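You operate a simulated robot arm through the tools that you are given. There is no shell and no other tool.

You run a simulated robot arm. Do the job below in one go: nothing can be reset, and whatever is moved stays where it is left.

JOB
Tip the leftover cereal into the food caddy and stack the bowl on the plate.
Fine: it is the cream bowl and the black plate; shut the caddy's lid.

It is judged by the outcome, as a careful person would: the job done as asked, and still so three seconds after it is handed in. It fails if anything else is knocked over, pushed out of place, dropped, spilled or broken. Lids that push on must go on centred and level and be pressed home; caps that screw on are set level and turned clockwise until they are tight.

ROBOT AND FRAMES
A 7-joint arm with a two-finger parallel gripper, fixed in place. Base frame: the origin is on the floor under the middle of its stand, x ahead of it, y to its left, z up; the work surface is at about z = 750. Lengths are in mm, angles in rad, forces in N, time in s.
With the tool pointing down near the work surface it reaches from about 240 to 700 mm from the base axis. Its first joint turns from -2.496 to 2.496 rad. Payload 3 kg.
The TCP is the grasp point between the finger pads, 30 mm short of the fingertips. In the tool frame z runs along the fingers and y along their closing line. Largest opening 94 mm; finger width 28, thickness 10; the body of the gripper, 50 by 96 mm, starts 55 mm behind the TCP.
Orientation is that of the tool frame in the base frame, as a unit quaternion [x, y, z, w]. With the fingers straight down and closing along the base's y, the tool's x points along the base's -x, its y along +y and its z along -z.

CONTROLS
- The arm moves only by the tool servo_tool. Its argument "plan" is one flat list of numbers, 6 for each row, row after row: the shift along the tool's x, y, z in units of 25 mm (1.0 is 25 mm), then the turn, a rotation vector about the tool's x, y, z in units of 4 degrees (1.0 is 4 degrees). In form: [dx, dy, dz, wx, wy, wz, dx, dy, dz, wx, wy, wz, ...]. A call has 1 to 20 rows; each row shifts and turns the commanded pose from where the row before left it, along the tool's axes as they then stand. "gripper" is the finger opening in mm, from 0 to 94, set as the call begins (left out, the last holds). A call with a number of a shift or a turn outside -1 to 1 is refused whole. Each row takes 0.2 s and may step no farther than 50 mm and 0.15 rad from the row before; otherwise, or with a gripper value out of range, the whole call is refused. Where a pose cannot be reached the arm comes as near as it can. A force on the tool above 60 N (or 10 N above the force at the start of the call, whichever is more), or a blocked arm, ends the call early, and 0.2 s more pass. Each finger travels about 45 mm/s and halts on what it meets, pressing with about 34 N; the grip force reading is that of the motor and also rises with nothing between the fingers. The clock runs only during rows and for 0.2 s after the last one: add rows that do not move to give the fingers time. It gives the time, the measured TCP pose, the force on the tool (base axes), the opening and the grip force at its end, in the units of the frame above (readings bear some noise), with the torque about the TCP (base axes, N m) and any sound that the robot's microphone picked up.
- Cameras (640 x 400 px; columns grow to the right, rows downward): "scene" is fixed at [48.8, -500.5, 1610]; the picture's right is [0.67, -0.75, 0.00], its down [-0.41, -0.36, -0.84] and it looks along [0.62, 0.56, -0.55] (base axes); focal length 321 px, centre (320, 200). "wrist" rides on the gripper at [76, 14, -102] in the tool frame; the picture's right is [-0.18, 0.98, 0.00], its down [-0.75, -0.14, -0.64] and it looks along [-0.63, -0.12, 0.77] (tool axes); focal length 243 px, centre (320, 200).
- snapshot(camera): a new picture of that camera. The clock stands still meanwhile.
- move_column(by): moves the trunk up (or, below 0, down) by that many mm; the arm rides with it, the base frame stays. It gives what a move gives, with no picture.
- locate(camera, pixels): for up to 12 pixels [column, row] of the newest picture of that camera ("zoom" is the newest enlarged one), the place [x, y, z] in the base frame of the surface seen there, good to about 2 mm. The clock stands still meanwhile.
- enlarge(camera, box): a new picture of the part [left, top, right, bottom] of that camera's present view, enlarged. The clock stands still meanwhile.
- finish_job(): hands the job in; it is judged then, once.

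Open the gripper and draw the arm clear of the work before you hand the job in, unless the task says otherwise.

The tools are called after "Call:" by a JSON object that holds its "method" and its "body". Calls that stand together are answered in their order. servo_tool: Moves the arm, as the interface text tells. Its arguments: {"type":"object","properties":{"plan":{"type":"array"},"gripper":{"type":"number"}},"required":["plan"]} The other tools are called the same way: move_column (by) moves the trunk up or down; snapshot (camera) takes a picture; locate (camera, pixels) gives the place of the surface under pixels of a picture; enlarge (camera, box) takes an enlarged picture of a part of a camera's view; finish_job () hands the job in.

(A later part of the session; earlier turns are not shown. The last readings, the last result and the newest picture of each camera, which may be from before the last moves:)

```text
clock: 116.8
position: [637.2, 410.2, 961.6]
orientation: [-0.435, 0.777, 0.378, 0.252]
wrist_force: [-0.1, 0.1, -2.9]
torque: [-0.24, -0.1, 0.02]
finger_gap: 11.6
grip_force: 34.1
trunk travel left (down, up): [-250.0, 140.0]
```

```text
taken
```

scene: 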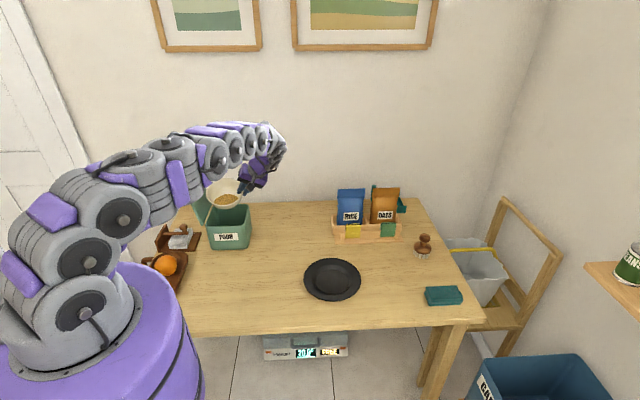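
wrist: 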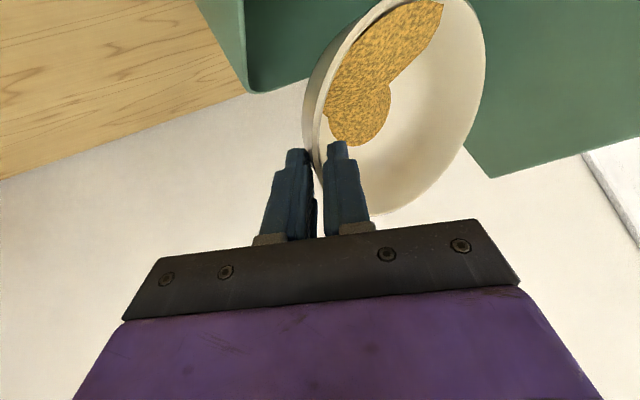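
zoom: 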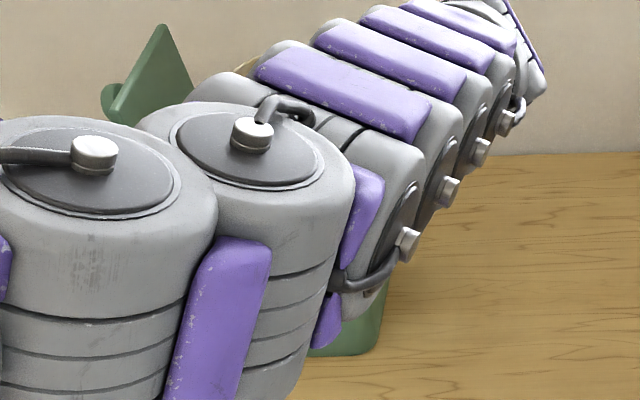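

The forearm now hides the caddy in the scene view. I'll check how close the arm links are to the caddy before tilting more.

Call:
{"method": "locate", "body": {"camera": "zoom", "pixels": [[360, 300], [330, 335], [300, 330], [380, 270], [420, 200], [250, 380], [365, 345], [160, 60], [500, 120]]}}

Call:
{"method": "snapshot", "body": {"camera": "scene"}}

```text
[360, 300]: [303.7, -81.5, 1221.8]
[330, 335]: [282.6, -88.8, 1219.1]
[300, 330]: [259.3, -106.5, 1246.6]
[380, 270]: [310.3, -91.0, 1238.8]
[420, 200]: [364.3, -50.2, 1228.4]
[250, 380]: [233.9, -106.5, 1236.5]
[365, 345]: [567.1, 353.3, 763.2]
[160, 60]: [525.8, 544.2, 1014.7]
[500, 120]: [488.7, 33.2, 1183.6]
```

```text
taken
```

scene: 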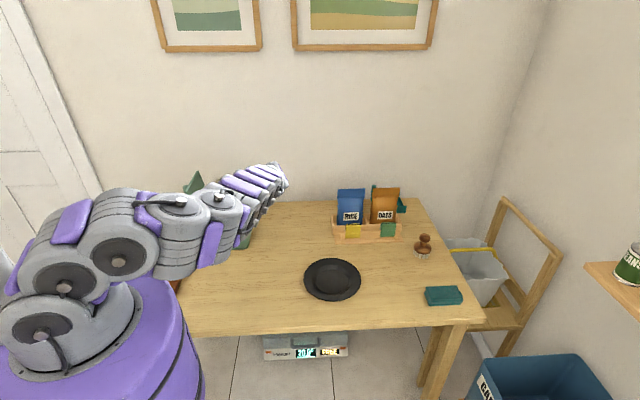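

The links are at z≈1220, just in the line of sight. The cereal is banked along the lip in the wrist view; continuing the tilt to 66°.

Call:
{"method": "servo_tool", "body": {"plan": [0, 0, 0, 0, -0.424, -0.265, 0, 0, 0, 0, -0.424, -0.265, 0, 0, 0, 0, -0.424, -0.265, 0, 0, 0, 0, -0.424, -0.265, 0, 0, 0, 0, -0.424, -0.265, 0, 0, 0, 0, -0.424, -0.265, 0, 0, 0, 0, -0.424, -0.265, 0, 0, 0, 0, -0.424, -0.265, 0, 0, 0, 0, -0.424, -0.265, 0, 0, 0, 0, -0.424, -0.265]}}

Call:
{"method": "snapshot", "body": {"camera": "wrist"}}

Call:
{"method": "snapshot", "body": {"camera": "scene"}}

```text
clock: 119.0
position: [639.7, 408.2, 962.3]
orientation: [-0.444, 0.687, 0.414, 0.398]
wrist_force: [-0.4, 0.0, -3.0]
torque: [-0.24, -0.1, -0.01]
finger_gap: 11.2
grip_force: 34.3
trunk travel left (down, up): [-250.0, 140.0]
```

```text
taken
```

wrist: 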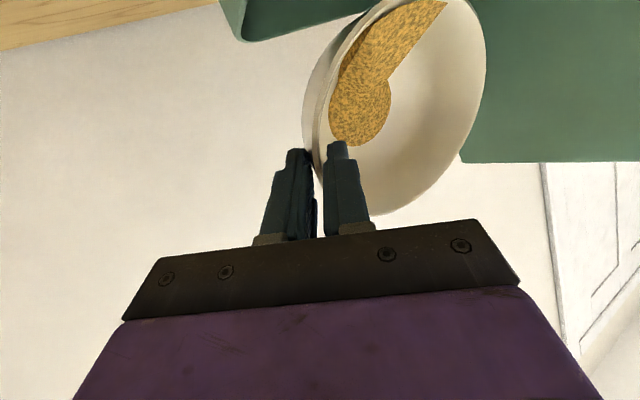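

```text
taken
```

scene: 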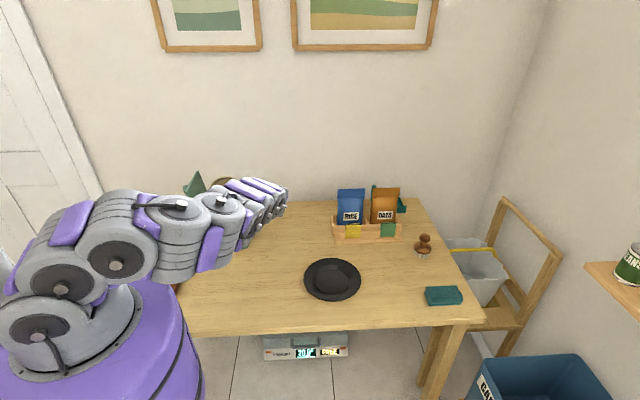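

Still mostly in the bowl at 66°. Continuing to 86°, easing back 10 mm to keep the lip centred over the opening.

Call:
{"method": "servo_tool", "body": {"plan": [0.0097, 0.0206, -0.0329, 0, -0.424, -0.265, 0.0097, 0.0206, -0.0329, 0, -0.424, -0.265, 0.0097, 0.0206, -0.0329, 0, -0.424, -0.265, 0.0097, 0.0206, -0.0329, 0, -0.424, -0.265, 0.0097, 0.0206, -0.0329, 0, -0.424, -0.265, 0.0097, 0.0206, -0.0329, 0, -0.424, -0.265, 0.0097, 0.0206, -0.0329, 0, -0.424, -0.265, 0.0097, 0.0206, -0.0329, 0, -0.424, -0.265, 0.0097, 0.0206, -0.0329, 0, -0.424, -0.265, 0.0097, 0.0206, -0.0329, 0, -0.424, -0.265]}}

Call:
{"method": "snapshot", "body": {"camera": "wrist"}}

Call:
{"method": "snapshot", "body": {"camera": "scene"}}

```text
clock: 121.2
position: [631.8, 401.6, 962.1]
orientation: [-0.44, 0.578, 0.436, 0.531]
wrist_force: [0.0, -0.1, -2.5]
torque: [-0.23, -0.04, -0.04]
finger_gap: 11.6
grip_force: 33.6
trunk travel left (down, up): [-250.0, 140.0]
```

```text
taken
```

wrist: 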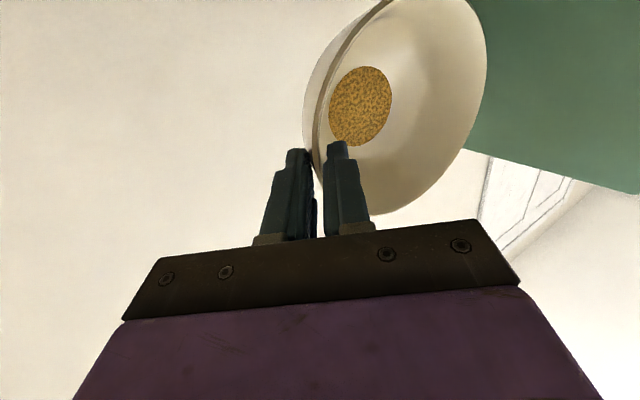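

```text
taken
```

scene: 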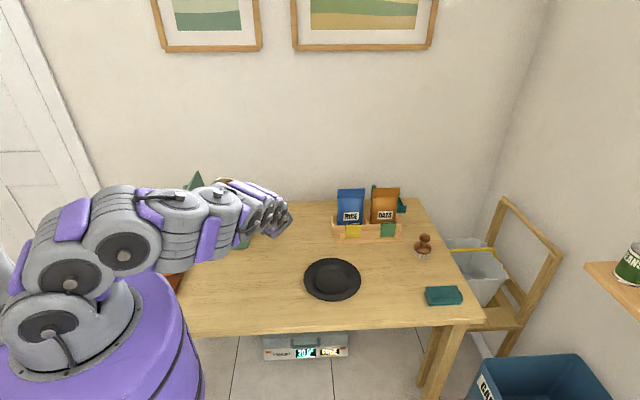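

Most of it has gone; a patch remains on the bowl's floor. Continuing to 106° while drawing back to keep the lip over the opening.

Call:
{"method": "servo_tool", "body": {"plan": [-0.0084, 0.0422, -0.0674, 0, -0.424, -0.265, -0.0084, 0.0422, -0.0674, 0, -0.424, -0.265, -0.0084, 0.0422, -0.0674, 0, -0.424, -0.265, -0.0084, 0.0422, -0.0674, 0, -0.424, -0.265, -0.0084, 0.0422, -0.0674, 0, -0.424, -0.265, -0.0084, 0.0422, -0.0674, 0, -0.424, -0.265, -0.0084, 0.0422, -0.0674, 0, -0.424, -0.265, -0.0084, 0.0422, -0.0674, 0, -0.424, -0.265, -0.0084, 0.0422, -0.0674, 0, -0.424, -0.265, -0.0084, 0.0422, -0.0674, 0, -0.424, -0.265]}}

Call:
{"method": "snapshot", "body": {"camera": "wrist"}}

Call:
{"method": "snapshot", "body": {"camera": "scene"}}

```text
clock: 123.4
position: [617.3, 386.7, 962.5]
orientation: [-0.422, 0.449, 0.446, 0.649]
wrist_force: [0.5, 0.8, -2.6]
torque: [-0.21, -0.08, 0.0]
finger_gap: 11.2
grip_force: 34.1
trunk travel left (down, up): [-250.0, 140.0]
```

```text
taken
```

wrist: 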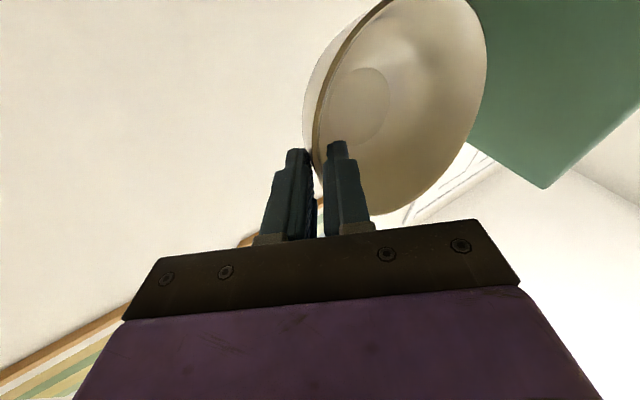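

```text
taken
```

scene: 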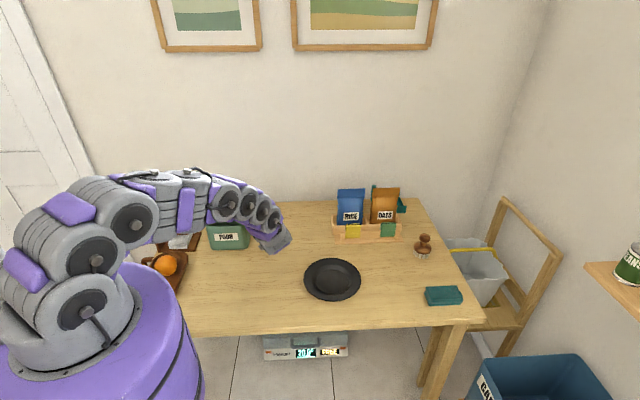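

The bowl looks empty at 106°. I'll enlarge to check for residue.

Call:
{"method": "enlarge", "body": {"camera": "wrist", "box": [290, 0, 510, 220]}}

Call:
{"method": "enlarge", "body": {"camera": "scene", "box": [180, 165, 300, 260]}}

```text
1.82 times, centred on (400, 110) of wrist
```

zoom: 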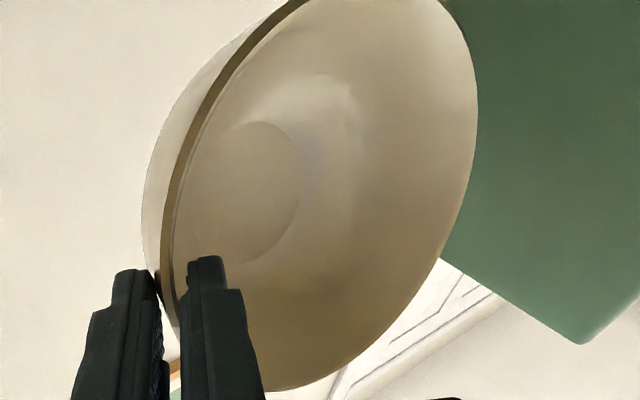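

```text
4.21 times, centred on (240, 212) of scene
```

zoom: 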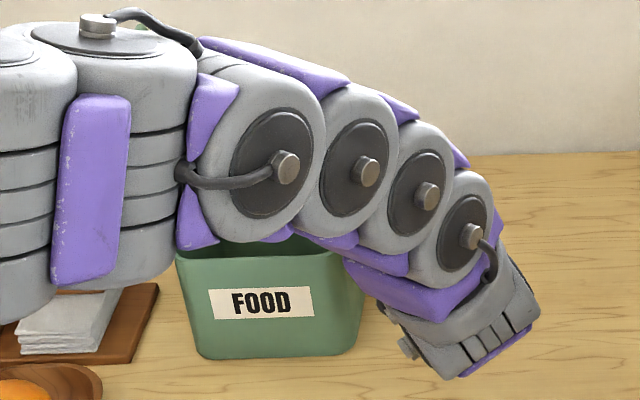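

The interior is clean. For good measure I'll tilt 8° more, pause, and begin returning upright, retracing the path.

Call:
{"method": "servo_tool", "body": {"plan": [0, 0, 0, 0, -0.848, -0.53, 0, 0, 0, 0, -0.848, -0.53, 0, 0, 0, 0, 0, 0, 0, 0, 0, 0, 0, 0, 0, 0, 0, 0, 0.848, 0.53, 0, 0, 0, 0, 0.848, 0.53, 0.0168, -0.0844, 0.1348, 0, 0.848, 0.53, 0.0168, -0.0844, 0.1348, 0, 0.848, 0.53, 0.0168, -0.0844, 0.1348, 0, 0.848, 0.53, 0.0168, -0.0844, 0.1348, 0, 0.848, 0.53, 0.0168, -0.0844, 0.1348, 0, 0.848, 0.53]}}

Call:
{"method": "snapshot", "body": {"camera": "wrist"}}

```text
clock: 125.8
position: [633.1, 402.6, 961.6]
orientation: [-0.443, 0.624, 0.428, 0.48]
wrist_force: [-0.7, 0.3, -3.5]
torque: [-0.26, -0.09, 0.0]
finger_gap: 11.3
grip_force: 33.7
out of reach, approached as far as the arm can: row 1, 2
trunk travel left (down, up): [-250.0, 140.0]
```

```text
taken
```

wrist: 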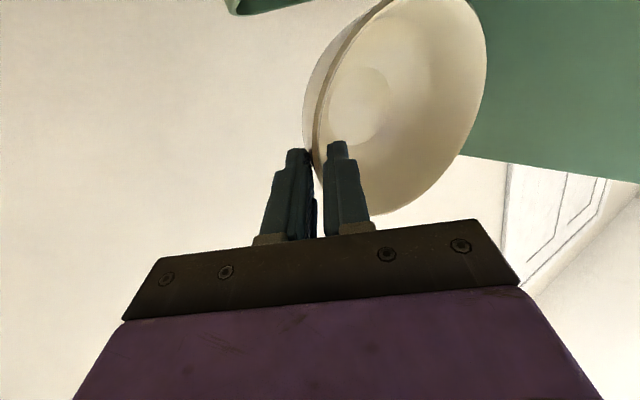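

The bowl is empty and at 78°. I'll continue turning it back toward upright over the caddy.

Call:
{"method": "servo_tool", "body": {"plan": [0.024, 0.035, -0.056, 0, 0.848, 0.53, 0.024, 0.035, -0.056, 0, 0.848, 0.53, 0.024, 0.035, -0.056, 0, 0.848, 0.53, 0.024, 0.035, -0.056, 0, 0.848, 0.53, 0, 0, 0, 0, 0.848, 0.53, 0, 0, 0, 0, 0.848, 0.53, 0, 0, 0, 0, 0.848, 0.53, 0, 0, 0, 0, 0.848, 0.53, 0, 0, 0, 0, 0.848, 0.53, 0, 0, 0, 0, 0.848, 0.53, 0, 0, 0, 0, 0.848, 0.53, 0, 0, 0, 0, 0.848, 0.53, 0, 0, 0, 0, 0.848, 0.53, 0, 0, 0, 0, 0.848, 0.53]}}

Call:
{"method": "snapshot", "body": {"camera": "scene"}}

Call:
{"method": "enlarge", "body": {"camera": "scene", "box": [180, 165, 290, 260]}}

```text
clock: 128.8
position: [626.4, 396.1, 960.0]
orientation: [-0.406, 0.853, 0.322, 0.068]
wrist_force: [-0.9, 0.4, -1.4]
torque: [-0.16, -0.12, 0.02]
finger_gap: 11.2
grip_force: 34.3
trunk travel left (down, up): [-250.0, 140.0]
```

```text
taken
```

scene: 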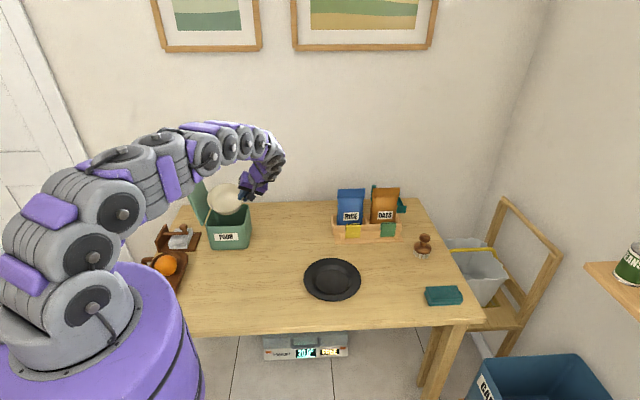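

```text
4.21 times, centred on (235, 212) of scene
```

zoom: 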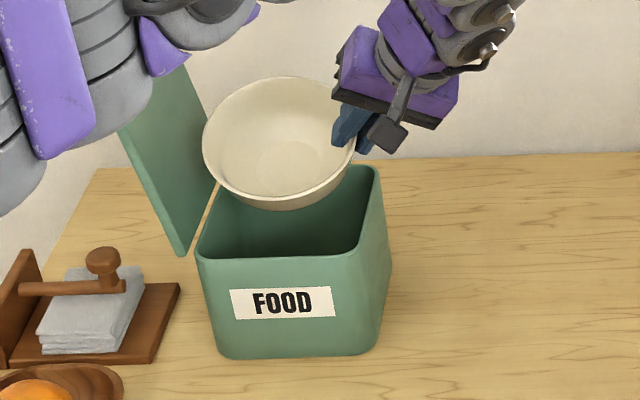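

The bowl is clean and the caddy and table look undisturbed. I'll raise 25 mm and carry the bowl back out over the table.

Call:
{"method": "servo_tool", "body": {"plan": [-0.1875, 0.245, -0.392, 0, 0, 0, -0.1875, 0.245, -0.392, 0, 0, 0, 0.3, -0.17, -0.24, 0, 0, 0, 0.567, -0.331, -0.477, 0, 0, 0, 0.567, -0.331, -0.477, 0, 0, 0, 0.567, -0.331, -0.477, 0, 0, 0, 0.567, -0.331, -0.477, 0, 0, 0, 0.567, -0.331, -0.477, 0, 0, 0, 0.567, -0.331, -0.477, 0, 0, 0, 0.567, -0.331, -0.477, 0, 0, 0, 0.567, -0.331, -0.477, 0, 0, 0, 0.567, -0.331, -0.477, 0, 0, 0, 0.567, -0.331, -0.477, 0, 0, 0, 0.567, -0.331, -0.477, 0, 0, 0, 0.3, -0.17, -0.24, 0, 0, 0]}}

Call:
{"method": "snapshot", "body": {"camera": "scene"}}

```text
clock: 132.0
position: [607.6, 151.8, 982.8]
orientation: [-0.408, 0.852, 0.322, 0.069]
wrist_force: [0.4, -0.5, -2.6]
torque: [-0.16, -0.13, -0.05]
finger_gap: 11.2
grip_force: 34.3
trunk travel left (down, up): [-250.0, 140.0]
```

```text
taken
```

scene: 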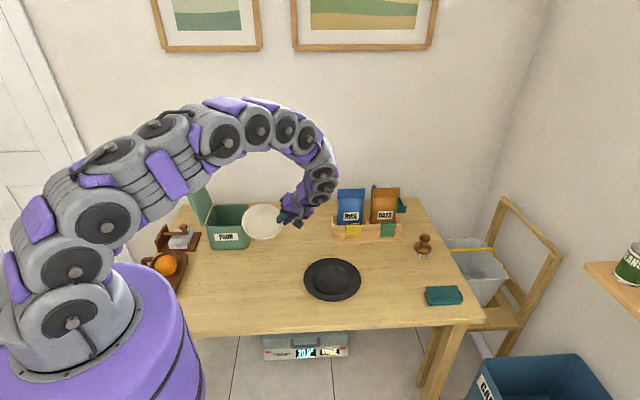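

The bowl is clear of the caddy. I'll check the caddy's surroundings for spills while untilting the bowl the last 22°.

Call:
{"method": "servo_tool", "body": {"plan": [0, 0, 0, 0, 0.848, 0.53, 0, 0, 0, 0, 0.848, 0.53, 0, 0, 0, 0, 0.848, 0.53, 0, 0, 0, 0, 0.848, 0.53, 0, 0, 0, 0, 0.848, 0.53, 0, 0, 0, 0, 0.49, 0.307, 0, 0, 0, 0, 0, 0]}}

Call:
{"method": "enlarge", "body": {"camera": "scene", "box": [150, 180, 310, 290]}}

Call:
{"method": "snapshot", "body": {"camera": "wrist"}}

```text
clock: 133.6
position: [607.4, 154.8, 983.4]
orientation: [-0.365, 0.889, 0.255, -0.106]
wrist_force: [0.3, -0.6, -2.9]
torque: [-0.15, -0.12, -0.02]
finger_gap: 10.9
grip_force: 34.6
trunk travel left (down, up): [-250.0, 140.0]
```

```text
3.64 times, centred on (230, 235) of scene
```

zoom: 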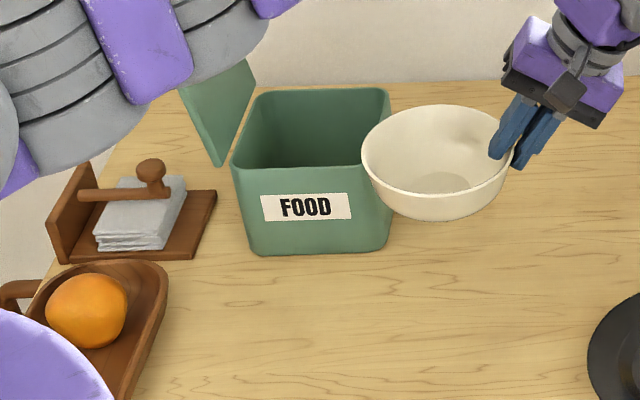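

```text
taken
```

wrist: 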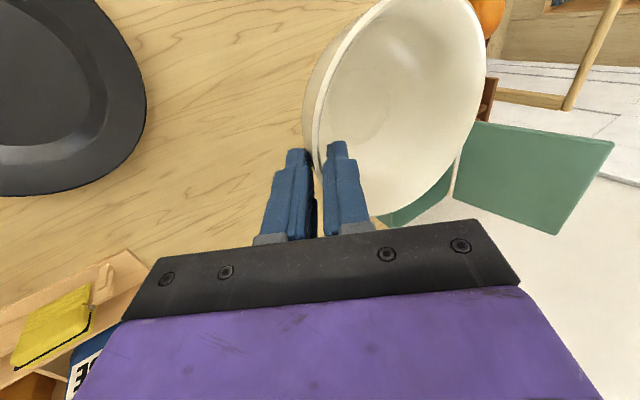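

No spill on the table. Now I'll measure how level the bowl hangs and its offset from the TCP, for placing it on the plate.

Call:
{"method": "locate", "body": {"camera": "wrist", "pixels": [[317, 140], [314, 110], [330, 50], [345, 25], [474, 15], [485, 60], [475, 120], [440, 185], [400, 210], [485, 90], [360, 90], [310, 85]]}}

Call:
{"method": "enlarge", "body": {"camera": "scene", "box": [230, 190, 320, 260]}}

Call:
{"method": "locate", "body": {"camera": "zoom", "pixels": [[207, 190], [430, 190], [320, 110], [310, 246], [250, 130], [380, 125], [250, 238], [380, 225], [310, 270], [310, 286]]}}

```text
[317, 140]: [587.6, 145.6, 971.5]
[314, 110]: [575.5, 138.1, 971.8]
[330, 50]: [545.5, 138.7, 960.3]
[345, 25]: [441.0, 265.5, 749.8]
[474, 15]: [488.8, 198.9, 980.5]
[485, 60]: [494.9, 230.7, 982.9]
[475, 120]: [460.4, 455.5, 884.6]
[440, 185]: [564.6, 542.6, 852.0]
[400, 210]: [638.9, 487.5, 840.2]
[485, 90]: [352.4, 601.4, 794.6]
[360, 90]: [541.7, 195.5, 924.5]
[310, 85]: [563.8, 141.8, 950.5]
```

```text
5.71 times, centred on (275, 225) of scene
```

zoom: 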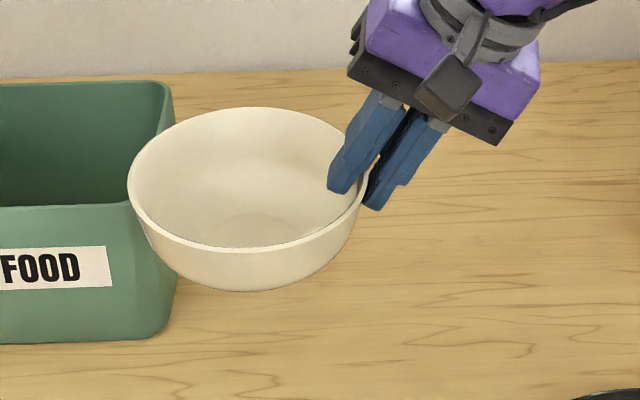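

```text
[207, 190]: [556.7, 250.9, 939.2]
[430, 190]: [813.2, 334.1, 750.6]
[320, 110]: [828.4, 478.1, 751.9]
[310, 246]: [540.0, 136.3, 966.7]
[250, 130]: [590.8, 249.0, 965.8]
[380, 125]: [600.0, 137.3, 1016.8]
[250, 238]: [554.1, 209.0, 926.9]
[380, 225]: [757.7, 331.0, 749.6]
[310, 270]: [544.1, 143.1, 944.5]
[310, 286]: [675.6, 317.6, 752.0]
```

The bowl seems to have rotated about 5° in the grip. I'll zoom the wrist view to measure the rim plane accurately.

Call:
{"method": "enlarge", "body": {"camera": "wrist", "box": [290, 0, 510, 220]}}

```text
1.82 times, centred on (400, 110) of wrist
```

zoom: 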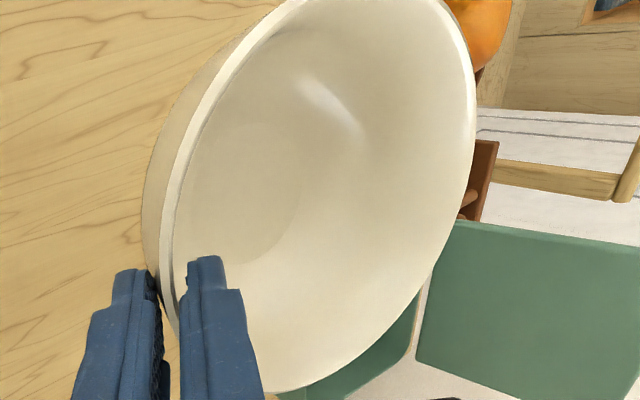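

Call:
{"method": "locate", "body": {"camera": "zoom", "pixels": [[165, 240], [172, 190], [190, 135], [215, 80], [260, 20], [445, 12], [466, 60], [472, 110], [466, 170], [450, 220], [400, 315], [300, 382]]}}

```text
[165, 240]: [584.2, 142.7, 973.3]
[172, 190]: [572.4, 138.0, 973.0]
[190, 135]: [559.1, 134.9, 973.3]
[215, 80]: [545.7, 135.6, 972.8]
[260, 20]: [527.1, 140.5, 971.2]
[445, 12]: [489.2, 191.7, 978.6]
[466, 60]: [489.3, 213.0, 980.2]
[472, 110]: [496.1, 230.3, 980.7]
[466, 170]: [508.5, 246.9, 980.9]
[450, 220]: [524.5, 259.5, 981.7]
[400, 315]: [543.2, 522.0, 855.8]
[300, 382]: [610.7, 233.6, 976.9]
```

Rim plane fit: left side 3.4° high and back 2.4° high, rim centre at (u=250, v=534.5). I'll level the bowl with small corrective turns, then yaw −60° so the arm can reach the plate comfortably.

Call:
{"method": "servo_tool", "body": {"plan": [0, 0, 0, 0.85, 0, 0, 0, 0, 0, 0, 0.527, 0.287, 0, 0, 0, -0.042, -0.479, 0.877, 0, 0, 0, -0.042, -0.479, 0.877, 0, 0, 0, -0.042, -0.479, 0.877, 0, 0, 0, -0.042, -0.479, 0.877, 0, 0, 0, -0.042, -0.479, 0.877, 0, 0, 0, -0.042, -0.479, 0.877, 0, 0, 0, -0.042, -0.479, 0.877, 0, 0, 0, -0.042, -0.479, 0.877, 0, 0, 0, -0.042, -0.479, 0.877, 0, 0, 0, -0.042, -0.479, 0.877, 0, 0, 0, -0.042, -0.479, 0.877, 0, 0, 0, -0.042, -0.479, 0.877, 0, 0, 0, -0.042, -0.479, 0.877, 0, 0, 0, -0.042, -0.479, 0.877, 0, 0, 0, -0.042, -0.479, 0.877, 0, 0, 0, 0, 0, 0]}}

Call:
{"method": "snapshot", "body": {"camera": "scene"}}

Call:
{"method": "snapshot", "body": {"camera": "wrist"}}

```text
clock: 137.4
position: [606.7, 154.1, 983.2]
orientation: [0.137, 0.959, 0.249, 0.011]
wrist_force: [0.8, -0.3, -2.4]
torque: [-0.21, 0.03, 0.0]
finger_gap: 11.1
grip_force: 34.4
trunk travel left (down, up): [-250.0, 140.0]
```

```text
taken
```

scene: 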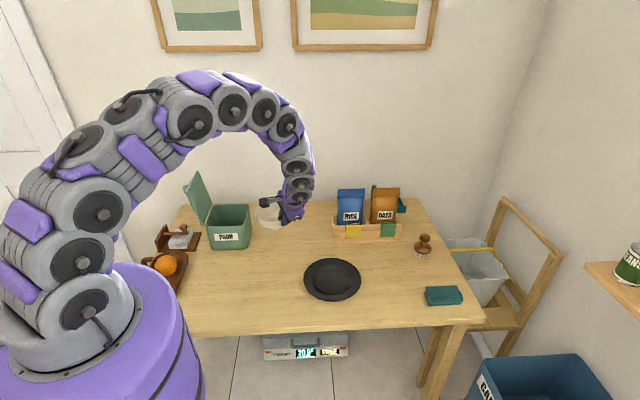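

```text
taken
```

wrist: 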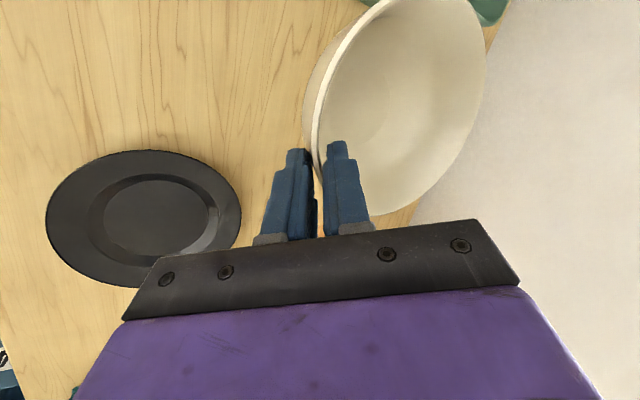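

The plate is visible in the wrist view around (145,218). I'll measure the plate's rim and well, and the bowl's rim plane.

Call:
{"method": "locate", "body": {"camera": "wrist", "pixels": [[48, 215], [150, 152], [240, 215], [80, 170], [225, 180], [60, 255], [225, 245], [104, 215], [150, 180], [207, 215], [155, 255], [155, 215]]}}

Call:
{"method": "enlarge", "body": {"camera": "wrist", "box": [290, 0, 510, 220]}}

```text
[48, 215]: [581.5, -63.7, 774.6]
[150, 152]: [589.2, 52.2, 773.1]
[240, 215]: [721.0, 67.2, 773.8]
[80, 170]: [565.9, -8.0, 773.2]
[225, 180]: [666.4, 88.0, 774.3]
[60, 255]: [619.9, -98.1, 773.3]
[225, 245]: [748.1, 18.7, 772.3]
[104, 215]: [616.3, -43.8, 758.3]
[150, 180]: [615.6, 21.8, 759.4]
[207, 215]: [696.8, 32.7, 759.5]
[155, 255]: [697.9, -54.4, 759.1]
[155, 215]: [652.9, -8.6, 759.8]
```

```text
1.82 times, centred on (400, 110) of wrist
```

zoom: 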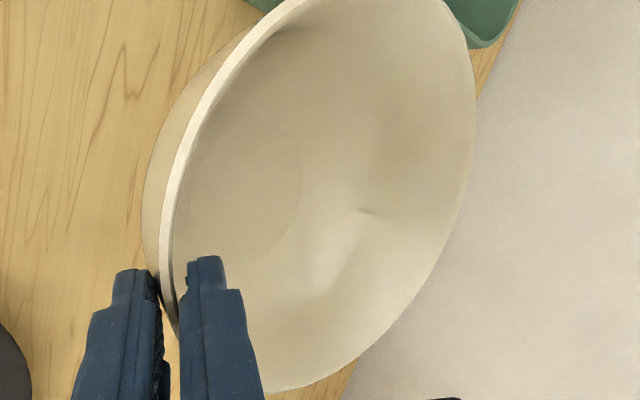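

I'll zoom on the plate for a more precise centre, and pick bowl rim points.

Call:
{"method": "locate", "body": {"camera": "zoom", "pixels": [[165, 240], [172, 190], [190, 135], [215, 80], [260, 22], [447, 12], [466, 50], [474, 110], [466, 180], [440, 260], [400, 325], [290, 387]]}}

Call:
{"method": "enlarge", "body": {"camera": "wrist", "box": [30, 140, 260, 290]}}

```text
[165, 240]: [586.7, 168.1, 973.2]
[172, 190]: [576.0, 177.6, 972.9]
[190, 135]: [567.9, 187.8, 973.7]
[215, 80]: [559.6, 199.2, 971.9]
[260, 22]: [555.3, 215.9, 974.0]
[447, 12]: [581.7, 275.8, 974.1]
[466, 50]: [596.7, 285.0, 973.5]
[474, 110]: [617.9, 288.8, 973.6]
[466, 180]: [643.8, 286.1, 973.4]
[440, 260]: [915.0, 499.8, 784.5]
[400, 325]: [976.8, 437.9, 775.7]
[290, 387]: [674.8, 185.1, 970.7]
```

```text
2.67 times, centred on (145, 215) of wrist
```

zoom: 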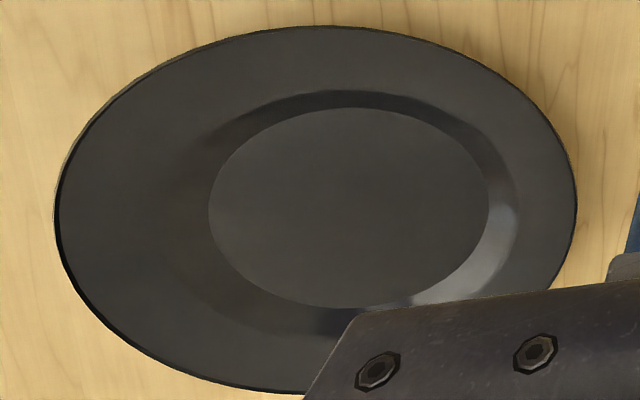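

The bowl is now level (rim z 973–974 all round), centre (620.8,224.0). Now picking plate rim and well points in the zoom.

Call:
{"method": "locate", "body": {"camera": "zoom", "pixels": [[62, 215], [573, 205], [330, 30], [125, 340], [155, 88], [488, 74], [556, 268], [235, 383], [212, 210], [355, 110], [486, 205], [335, 303]]}}

Call:
{"method": "locate", "body": {"camera": "zoom", "pixels": [[240, 150], [255, 280], [450, 150], [430, 280], [350, 205], [90, 290], [240, 45], [420, 45], [555, 150], [180, 365]]}}

```text
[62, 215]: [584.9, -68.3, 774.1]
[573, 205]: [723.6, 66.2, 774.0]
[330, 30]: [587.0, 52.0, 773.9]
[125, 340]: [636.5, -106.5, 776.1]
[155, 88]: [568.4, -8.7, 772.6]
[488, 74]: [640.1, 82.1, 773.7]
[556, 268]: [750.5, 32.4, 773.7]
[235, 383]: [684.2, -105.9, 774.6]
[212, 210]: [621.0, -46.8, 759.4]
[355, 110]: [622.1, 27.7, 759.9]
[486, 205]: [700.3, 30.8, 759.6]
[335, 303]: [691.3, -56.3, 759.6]
```

```text
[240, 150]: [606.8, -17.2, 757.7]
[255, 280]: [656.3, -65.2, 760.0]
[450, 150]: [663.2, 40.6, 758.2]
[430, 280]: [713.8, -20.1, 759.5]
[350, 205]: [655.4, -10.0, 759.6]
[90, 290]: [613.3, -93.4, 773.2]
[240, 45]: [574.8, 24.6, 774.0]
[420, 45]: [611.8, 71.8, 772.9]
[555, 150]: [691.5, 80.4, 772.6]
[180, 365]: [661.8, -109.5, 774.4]
```

Plate centre ≈ (663.3,−12). I'll carry the bowl over it at height: shift (+42.5, −236) mm.

Call:
{"method": "servo_tool", "body": {"plan": [-0.174, -0.311, -0.18, 0, 0, 0, -0.3475, -0.6227, -0.361, 0, 0, 0, -0.3475, -0.6227, -0.361, 0, 0, 0, -0.3475, -0.6227, -0.361, 0, 0, 0, -0.3475, -0.6227, -0.361, 0, 0, 0, -0.3475, -0.6227, -0.361, 0, 0, 0, -0.3475, -0.6227, -0.361, 0, 0, 0, -0.3475, -0.6227, -0.361, 0, 0, 0, -0.3475, -0.6227, -0.361, 0, 0, 0, -0.3475, -0.6227, -0.361, 0, 0, 0, -0.3475, -0.6227, -0.361, 0, 0, 0, -0.3475, -0.6227, -0.361, 0, 0, 0, -0.174, -0.311, -0.18, 0, 0, 0, 0, 0, 0, 0, 0, 0]}}

Call:
{"method": "snapshot", "body": {"camera": "scene"}}

Call:
{"method": "snapshot", "body": {"camera": "wrist"}}

```text
clock: 140.4
position: [651.1, -84.4, 983.0]
orientation: [0.134, 0.959, 0.249, 0.011]
wrist_force: [0.1, 0.3, -4.0]
torque: [-0.2, 0.03, -0.02]
finger_gap: 11.1
grip_force: 33.5
trunk travel left (down, up): [-250.0, 140.0]
```

```text
taken
```

scene: 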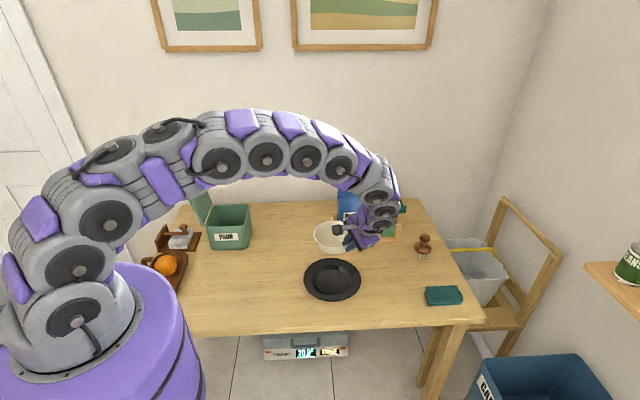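

```text
taken
```

wrist: 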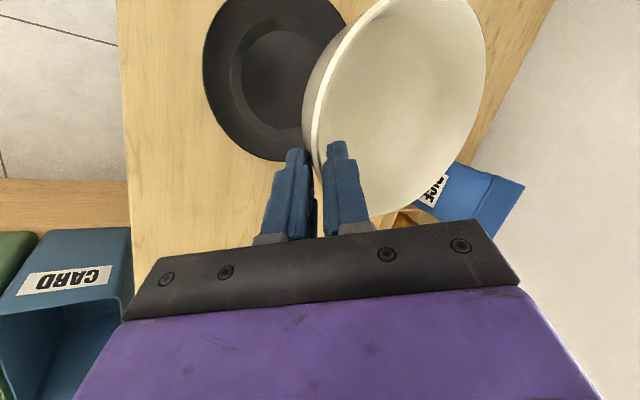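

The bowl is nearly over the plate's centre (665,−14.5). I'll correct the last 3 mm and descend to about 20 mm above contact.

Call:
{"method": "servo_tool", "body": {"plan": [-0.021, -0.354, 0.667, 0, 0, 0, -0.021, -0.354, 0.667, 0, 0, 0, -0.021, -0.354, 0.667, 0, 0, 0, -0.021, -0.354, 0.667, 0, 0, 0, -0.021, -0.354, 0.667, 0, 0, 0, -0.021, -0.354, 0.667, 0, 0, 0, -0.021, -0.354, 0.667, 0, 0, 0, 0, 0, 0, 0, 0, 0]}}

Call:
{"method": "enlarge", "body": {"camera": "scene", "box": [280, 220, 400, 310]}}

Call:
{"method": "snapshot", "body": {"camera": "wrist"}}

```text
clock: 142.2
position: [649.9, -81.2, 851.6]
orientation: [0.137, 0.959, 0.249, 0.012]
wrist_force: [0.7, 1.1, -2.8]
torque: [-0.25, 0.06, 0.02]
finger_gap: 11.2
grip_force: 34.3
trunk travel left (down, up): [-250.0, 140.0]
```

```text
4.44 times, centred on (340, 265) of scene
```

zoom: 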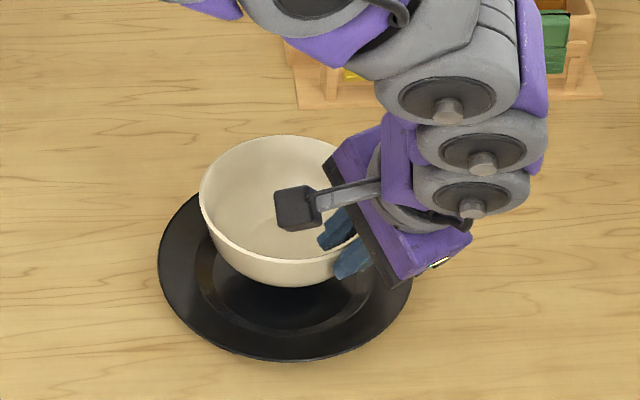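

```text
taken
```

wrist: 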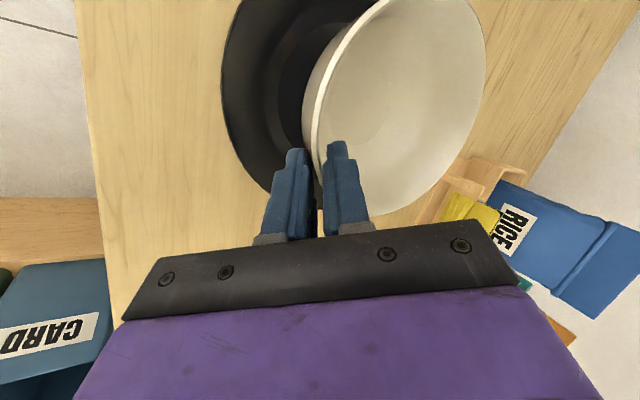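

Well centred above the plate, about 20 mm up. Lowering 16 mm slowly.

Call:
{"method": "servo_tool", "body": {"plan": [-0.01, -0.103, 0.187, 0, 0, 0, -0.01, -0.103, 0.187, 0, 0, 0, -0.01, -0.103, 0.187, 0, 0, 0, 0, 0, 0, 0, 0, 0]}}

Call:
{"method": "enlarge", "body": {"camera": "scene", "box": [280, 220, 400, 310]}}

```text
clock: 143.2
position: [648.0, -81.6, 835.5]
orientation: [0.136, 0.959, 0.25, 0.012]
wrist_force: [0.6, -0.4, -3.0]
torque: [-0.2, 0.02, -0.04]
finger_gap: 11.0
grip_force: 33.7
trunk travel left (down, up): [-250.0, 140.0]
```

```text
4.44 times, centred on (340, 265) of scene
```

zoom: 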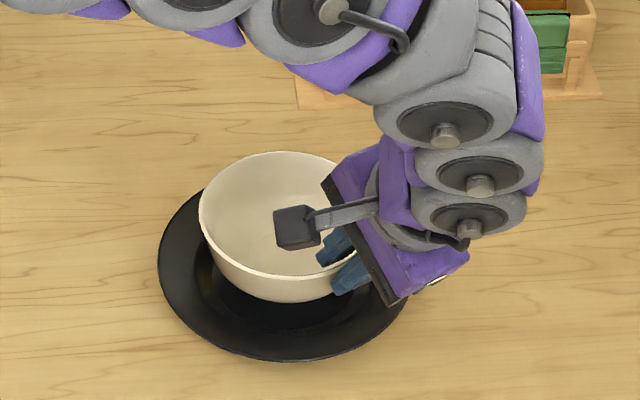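

No contact yet (−3 N). Lowering in small steps of about 1.5 mm.

Call:
{"method": "servo_tool", "body": {"plan": [-0.003, -0.029, 0.053, 0, 0, 0, -0.003, -0.029, 0.053, 0, 0, 0, 0, 0, 0, 0, 0, 0]}}

```text
clock: 144.0
position: [649.4, -81.4, 832.0]
orientation: [0.137, 0.959, 0.249, 0.011]
wrist_force: [-0.2, -0.6, -2.9]
torque: [-0.16, 0.06, -0.02]
finger_gap: 11.2
grip_force: 33.6
trunk travel left (down, up): [-250.0, 140.0]
```

Still hanging free. One or two more small steps.

Call:
{"method": "servo_tool", "body": {"plan": [-0.003, -0.029, 0.053, 0, 0, 0, 0, 0, 0, 0, 0, 0]}}

Call:
{"method": "servo_tool", "body": {"plan": [-0.003, -0.029, 0.053, 0, 0, 0, 0, 0, 0, 0, 0, 0]}}

```text
clock: 144.6
position: [649.2, -81.6, 831.9]
orientation: [0.135, 0.958, 0.251, 0.013]
wrist_force: [0.1, -1.3, 5.4]
torque: [0.07, -0.23, -0.01]
finger_gap: 11.1
grip_force: 34.0
trunk travel left (down, up): [-250.0, 140.0]
```

```text
clock: 145.2
position: [647.6, -81.3, 831.5]
orientation: [0.136, 0.959, 0.25, 0.014]
wrist_force: [0.1, -1.6, 20.2]
torque: [0.54, -0.47, -0.1]
finger_gap: 11.2
grip_force: 33.9
trunk travel left (down, up): [-250.0, 140.0]
```

Contact is made (now +20 N). I'll ease back up about 2 mm so that it barely rests, then look before releasing.

Call:
{"method": "servo_tool", "body": {"plan": [0.003, 0.035, -0.065, 0, 0, 0, 0, 0, 0, 0, 0, 0]}}

Call:
{"method": "snapshot", "body": {"camera": "wrist"}}

Call:
{"method": "enlarge", "body": {"camera": "scene", "box": [280, 220, 400, 310]}}

```text
clock: 145.8
position: [648.5, -81.1, 830.3]
orientation: [0.135, 0.959, 0.249, 0.012]
wrist_force: [3.0, -1.2, 11.7]
torque: [0.25, -0.56, -0.14]
finger_gap: 11.3
grip_force: 33.6
trunk travel left (down, up): [-250.0, 140.0]
```

```text
taken
```

wrist: 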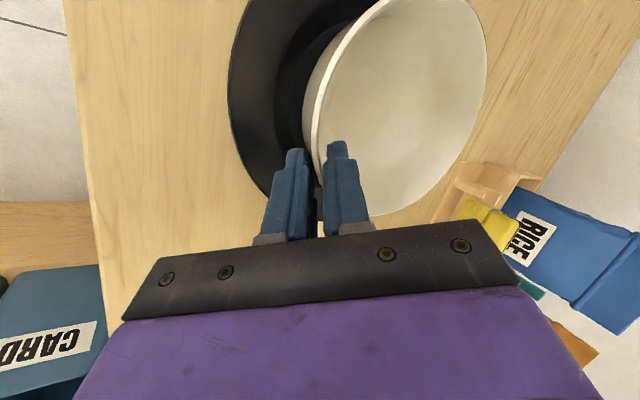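

```text
4.44 times, centred on (340, 265) of scene
```

zoom: 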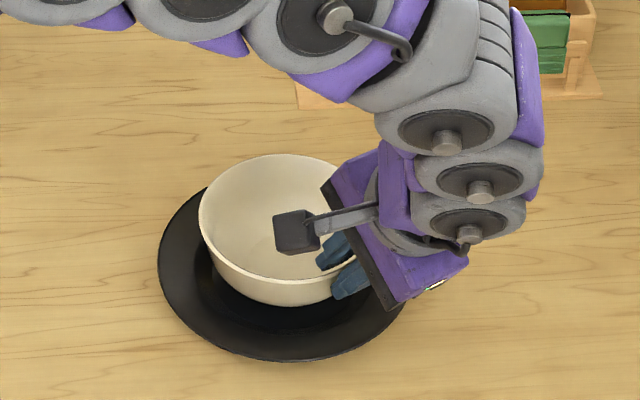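

Another 1 mm up to bring the load near zero.

Call:
{"method": "servo_tool", "body": {"plan": [0.002, 0.022, -0.042, 0, 0, 0, 0, 0, 0, 0, 0, 0]}}

```text
clock: 146.4
position: [648.4, -81.4, 830.4]
orientation: [0.135, 0.959, 0.25, 0.01]
wrist_force: [-0.4, 0.5, -3.5]
torque: [-0.23, 0.05, -0.01]
finger_gap: 11.0
grip_force: 33.9
trunk travel left (down, up): [-250.0, 140.0]
```

It is hanging just above contact (within 1 mm). I'll release, opening to 34 mm.

Call:
{"method": "servo_tool", "body": {"plan": [-0.001, -0.011, 0.02, 0, 0, 0, 0, 0, 0, 0, 0, 0]}}

Call:
{"method": "servo_tool", "body": {"plan": [0, 0, 0, 0, 0, 0, 0, 0, 0, 0, 0, 0, 0, 0, 0, 0, 0, 0], "gripper": 34}}

Call:
{"method": "snapshot", "body": {"camera": "wrist"}}

Call:
{"method": "enlarge", "body": {"camera": "scene", "box": [280, 220, 400, 310]}}

```text
clock: 147.0
position: [648.9, -82.3, 830.9]
orientation: [0.136, 0.959, 0.249, 0.011]
wrist_force: [0.6, -0.1, -3.2]
torque: [-0.21, 0.06, 0.02]
finger_gap: 10.8
grip_force: 34.3
trunk travel left (down, up): [-250.0, 140.0]
```

```text
clock: 147.8
position: [647.9, -81.5, 831.9]
orientation: [0.136, 0.959, 0.25, 0.013]
wrist_force: [-0.3, 0.2, 0.4]
torque: [0.02, 0.01, 0.0]
finger_gap: 34.2
grip_force: 0.2
trunk travel left (down, up): [-250.0, 140.0]
```

```text
taken
```

wrist: 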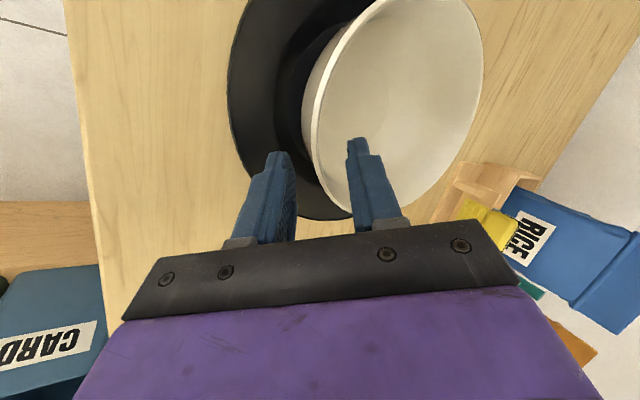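

```text
4.44 times, centred on (340, 265) of scene
```

zoom: 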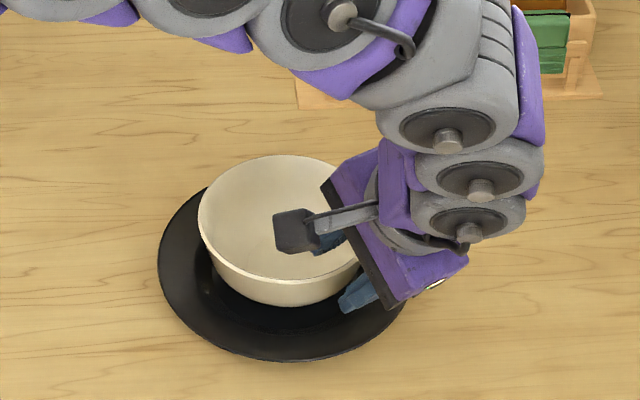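

The bowl sits on the plate. I'll back the fingers out along their own axis and rise clear.

Call:
{"method": "servo_tool", "body": {"plan": [0, 0, -0.4, 0, 0, 0, 0, 0, -0.6, 0, 0, 0, 0, 0, -0.8, 0, 0, 0, 0, 0, -0.8, 0, 0, 0, 0, 0.4, -0.7, 0, 0, 0, 0, 0.4, -0.7, 0, 0, 0, 0, 0.4, -0.7, 0, 0, 0, 0, 0.4, -0.7, 0, 0, 0]}}

Call:
{"method": "snapshot", "body": {"camera": "scene"}}

Call:
{"method": "snapshot", "body": {"camera": "wrist"}}

```text
clock: 149.6
position: [646.5, -113.0, 969.4]
orientation: [0.135, 0.959, 0.249, 0.013]
wrist_force: [-0.5, -1.2, 0.5]
torque: [0.01, 0.0, 0.01]
finger_gap: 34.0
grip_force: 0.1
trunk travel left (down, up): [-250.0, 140.0]
```

```text
taken
```

scene: 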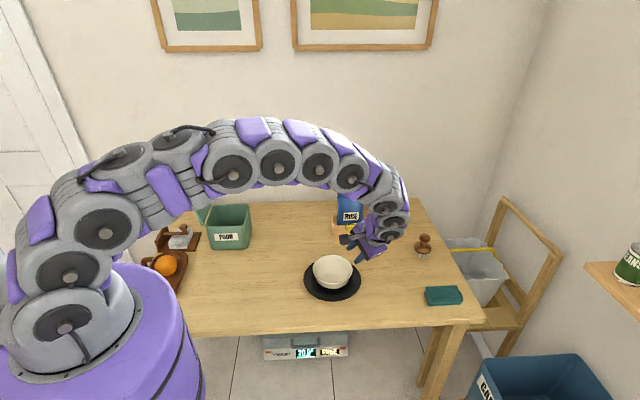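

```text
taken
```

wrist: 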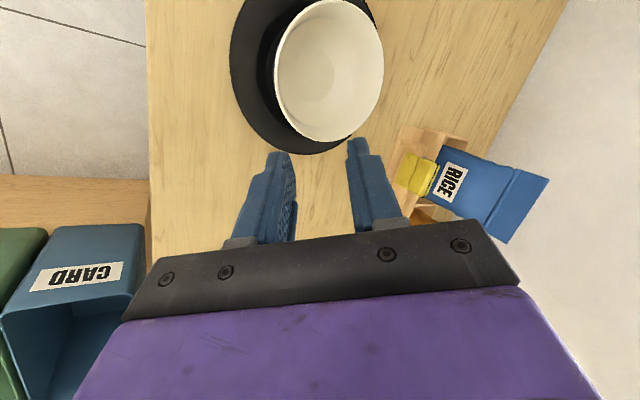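

The bowl is on the plate. I'll check that it's level and centred.

Call:
{"method": "enlarge", "body": {"camera": "scene", "box": [295, 245, 375, 305]}}

Call:
{"method": "enlarge", "body": {"camera": "wrist", "box": [220, 0, 400, 160]}}

Call:
{"method": "locate", "body": {"camera": "zoom", "pixels": [[150, 160], [180, 60], [390, 110], [220, 270], [300, 10], [385, 180], [265, 170], [370, 40]]}}

```text
6.67 times, centred on (335, 275) of scene
```

zoom: 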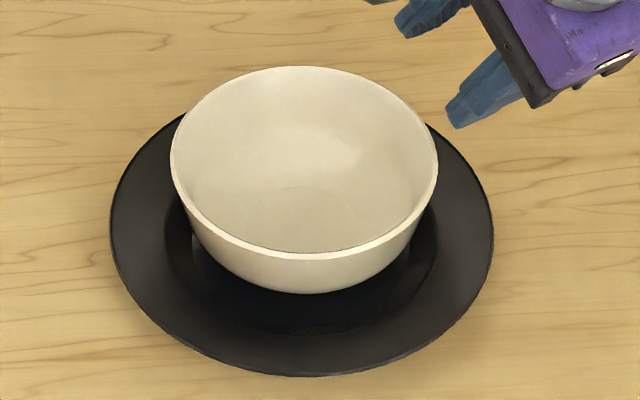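

```text
2.50 times, centred on (310, 80) of wrist
```

zoom: 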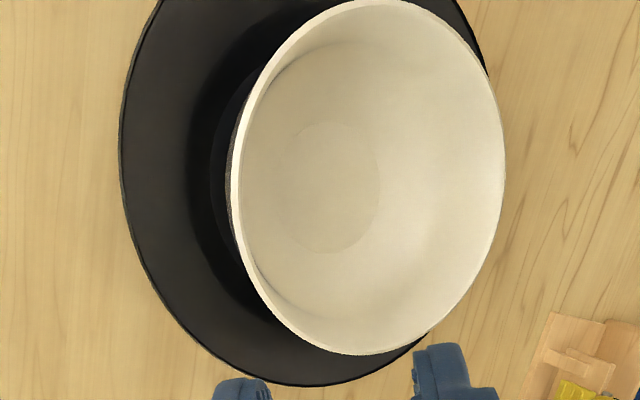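

```text
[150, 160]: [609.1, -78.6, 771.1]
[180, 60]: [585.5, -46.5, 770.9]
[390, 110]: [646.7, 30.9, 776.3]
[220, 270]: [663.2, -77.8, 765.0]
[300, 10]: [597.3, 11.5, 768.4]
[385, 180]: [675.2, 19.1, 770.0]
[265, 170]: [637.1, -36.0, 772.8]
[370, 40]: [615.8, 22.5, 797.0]
```

The bowl looks level and centred. A quick check of rim heights.

Call:
{"method": "locate", "body": {"camera": "zoom", "pixels": [[236, 180], [502, 160], [345, 352], [390, 4], [255, 90], [470, 270], [460, 45], [270, 300]]}}

```text
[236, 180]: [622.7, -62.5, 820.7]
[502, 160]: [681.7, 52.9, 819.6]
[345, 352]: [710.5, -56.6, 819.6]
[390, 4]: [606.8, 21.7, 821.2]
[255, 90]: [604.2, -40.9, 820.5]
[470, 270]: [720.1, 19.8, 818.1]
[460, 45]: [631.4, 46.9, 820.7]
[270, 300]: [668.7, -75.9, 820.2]
```

Rim heights all read 818–821: level, centred near (662,−11). Next I'll close the caddy lid by regripping its knob from the front; first I return the tool to vertical and yaw back.

Call:
{"method": "servo_tool", "body": {"plan": [0, 0, -0.5, 1, 0, 0, 0, 0, -0.5, 1, 0, 0, 0, 0, -0.5, 1, 0, 0, 0, 0, -0.5, 1, 0, 0, 0, 0, 0, 1, 0, 0, 0, 0, 0, 1, 0, 0, 0, 0, 0, 1, 0, 0, 0, 0, 0, 0.15, 0, 0, 0, 0, 0, 0, 0, -1, 0, 0, 0, 0, 0, -1, 0, 0, 0, 0, 0, -1, 0, 0, 0, 0, 0, -1, 0, 0, 0, 0, 0, -1, 0, 0, 0, 0, 0, -1, 0, 0, 0, 0, 0, -1, 0, 0, 0, 0, 0, -1, 0, 0, 0, 0, 0, -1, 0, 0, 0, 0, 0, -1, 0, 0, 0, 0, 0, -1, 0, 0, 0, 0, 0, -1], "gripper": 60}}

```text
clock: 153.8
position: [645.1, -130.7, 1014.3]
orientation: [-0.282, 0.959, 0.013, -0.017]
wrist_force: [0.7, 0.2, -1.1]
torque: [0.02, 0.0, 0.02]
finger_gap: 60.1
grip_force: 0.2
trunk travel left (down, up): [-250.0, 140.0]
```

Nearly vertical; I'll finish the yaw, trim the small tilt, and travel back to the staging point in front of the caddy.

Call:
{"method": "servo_tool", "body": {"plan": [0, 0, 0, 0, 0, -1, 0, 0, 0, 0, 0, -1, 0, 0, 0, 0.56, -0.25, -1, -0.505, 0.941, -0.063, 0, 0, 0, -0.505, 0.941, -0.063, 0, 0, 0, -0.505, 0.941, -0.063, 0, 0, 0, -0.505, 0.941, -0.063, 0, 0, 0, -0.505, 0.941, -0.063, 0, 0, 0, -0.505, 0.941, -0.063, 0, 0, 0, -0.505, 0.941, -0.063, 0, 0, 0, -0.505, 0.941, -0.063, 0, 0, 0, -0.505, 0.941, -0.063, 0, 0, 0, -0.505, 0.941, -0.063, 0, 0, 0, -0.505, 0.941, -0.063, 0, 0, 0, -0.505, 0.941, -0.063, 0, 0, 0, -0.505, 0.941, -0.063, 0, 0, 0, -0.505, 0.941, -0.063, 0, 0, 0, -0.505, 0.941, -0.063, 0, 0, 0, -0.505, 0.941, -0.063, 0, 0, 0, -0.505, 0.941, -0.063, 0, 0, 0]}}

Call:
{"method": "snapshot", "body": {"camera": "scene"}}

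Call:
{"method": "snapshot", "body": {"camera": "wrist"}}

```text
clock: 158.0
position: [515.5, 306.6, 1040.7]
orientation: [-0.379, 0.925, -0.002, -0.002]
wrist_force: [0.2, 0.5, -0.4]
torque: [-0.03, -0.01, 0.04]
finger_gap: 60.1
grip_force: 0.1
trunk travel left (down, up): [-250.0, 140.0]
```

```text
taken
```

scene: 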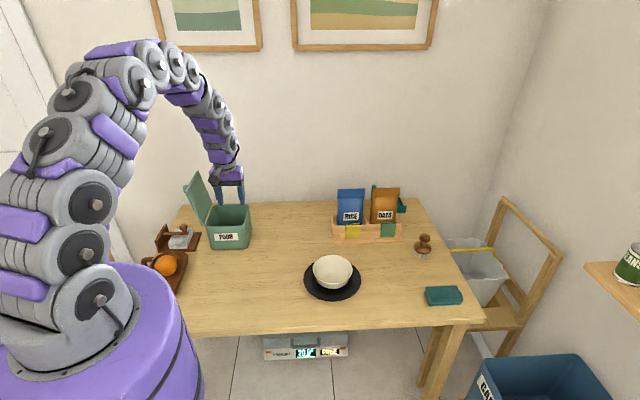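

```text
taken
```

wrist: 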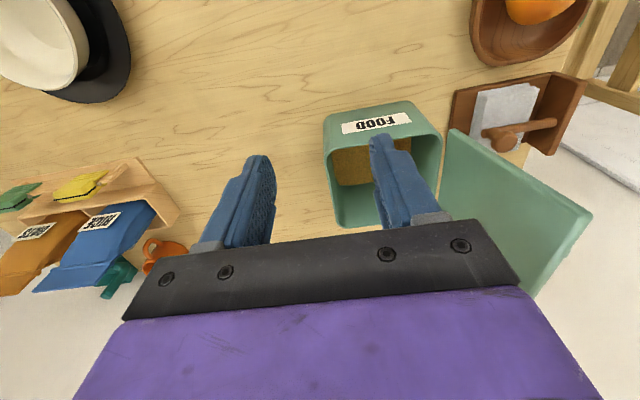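

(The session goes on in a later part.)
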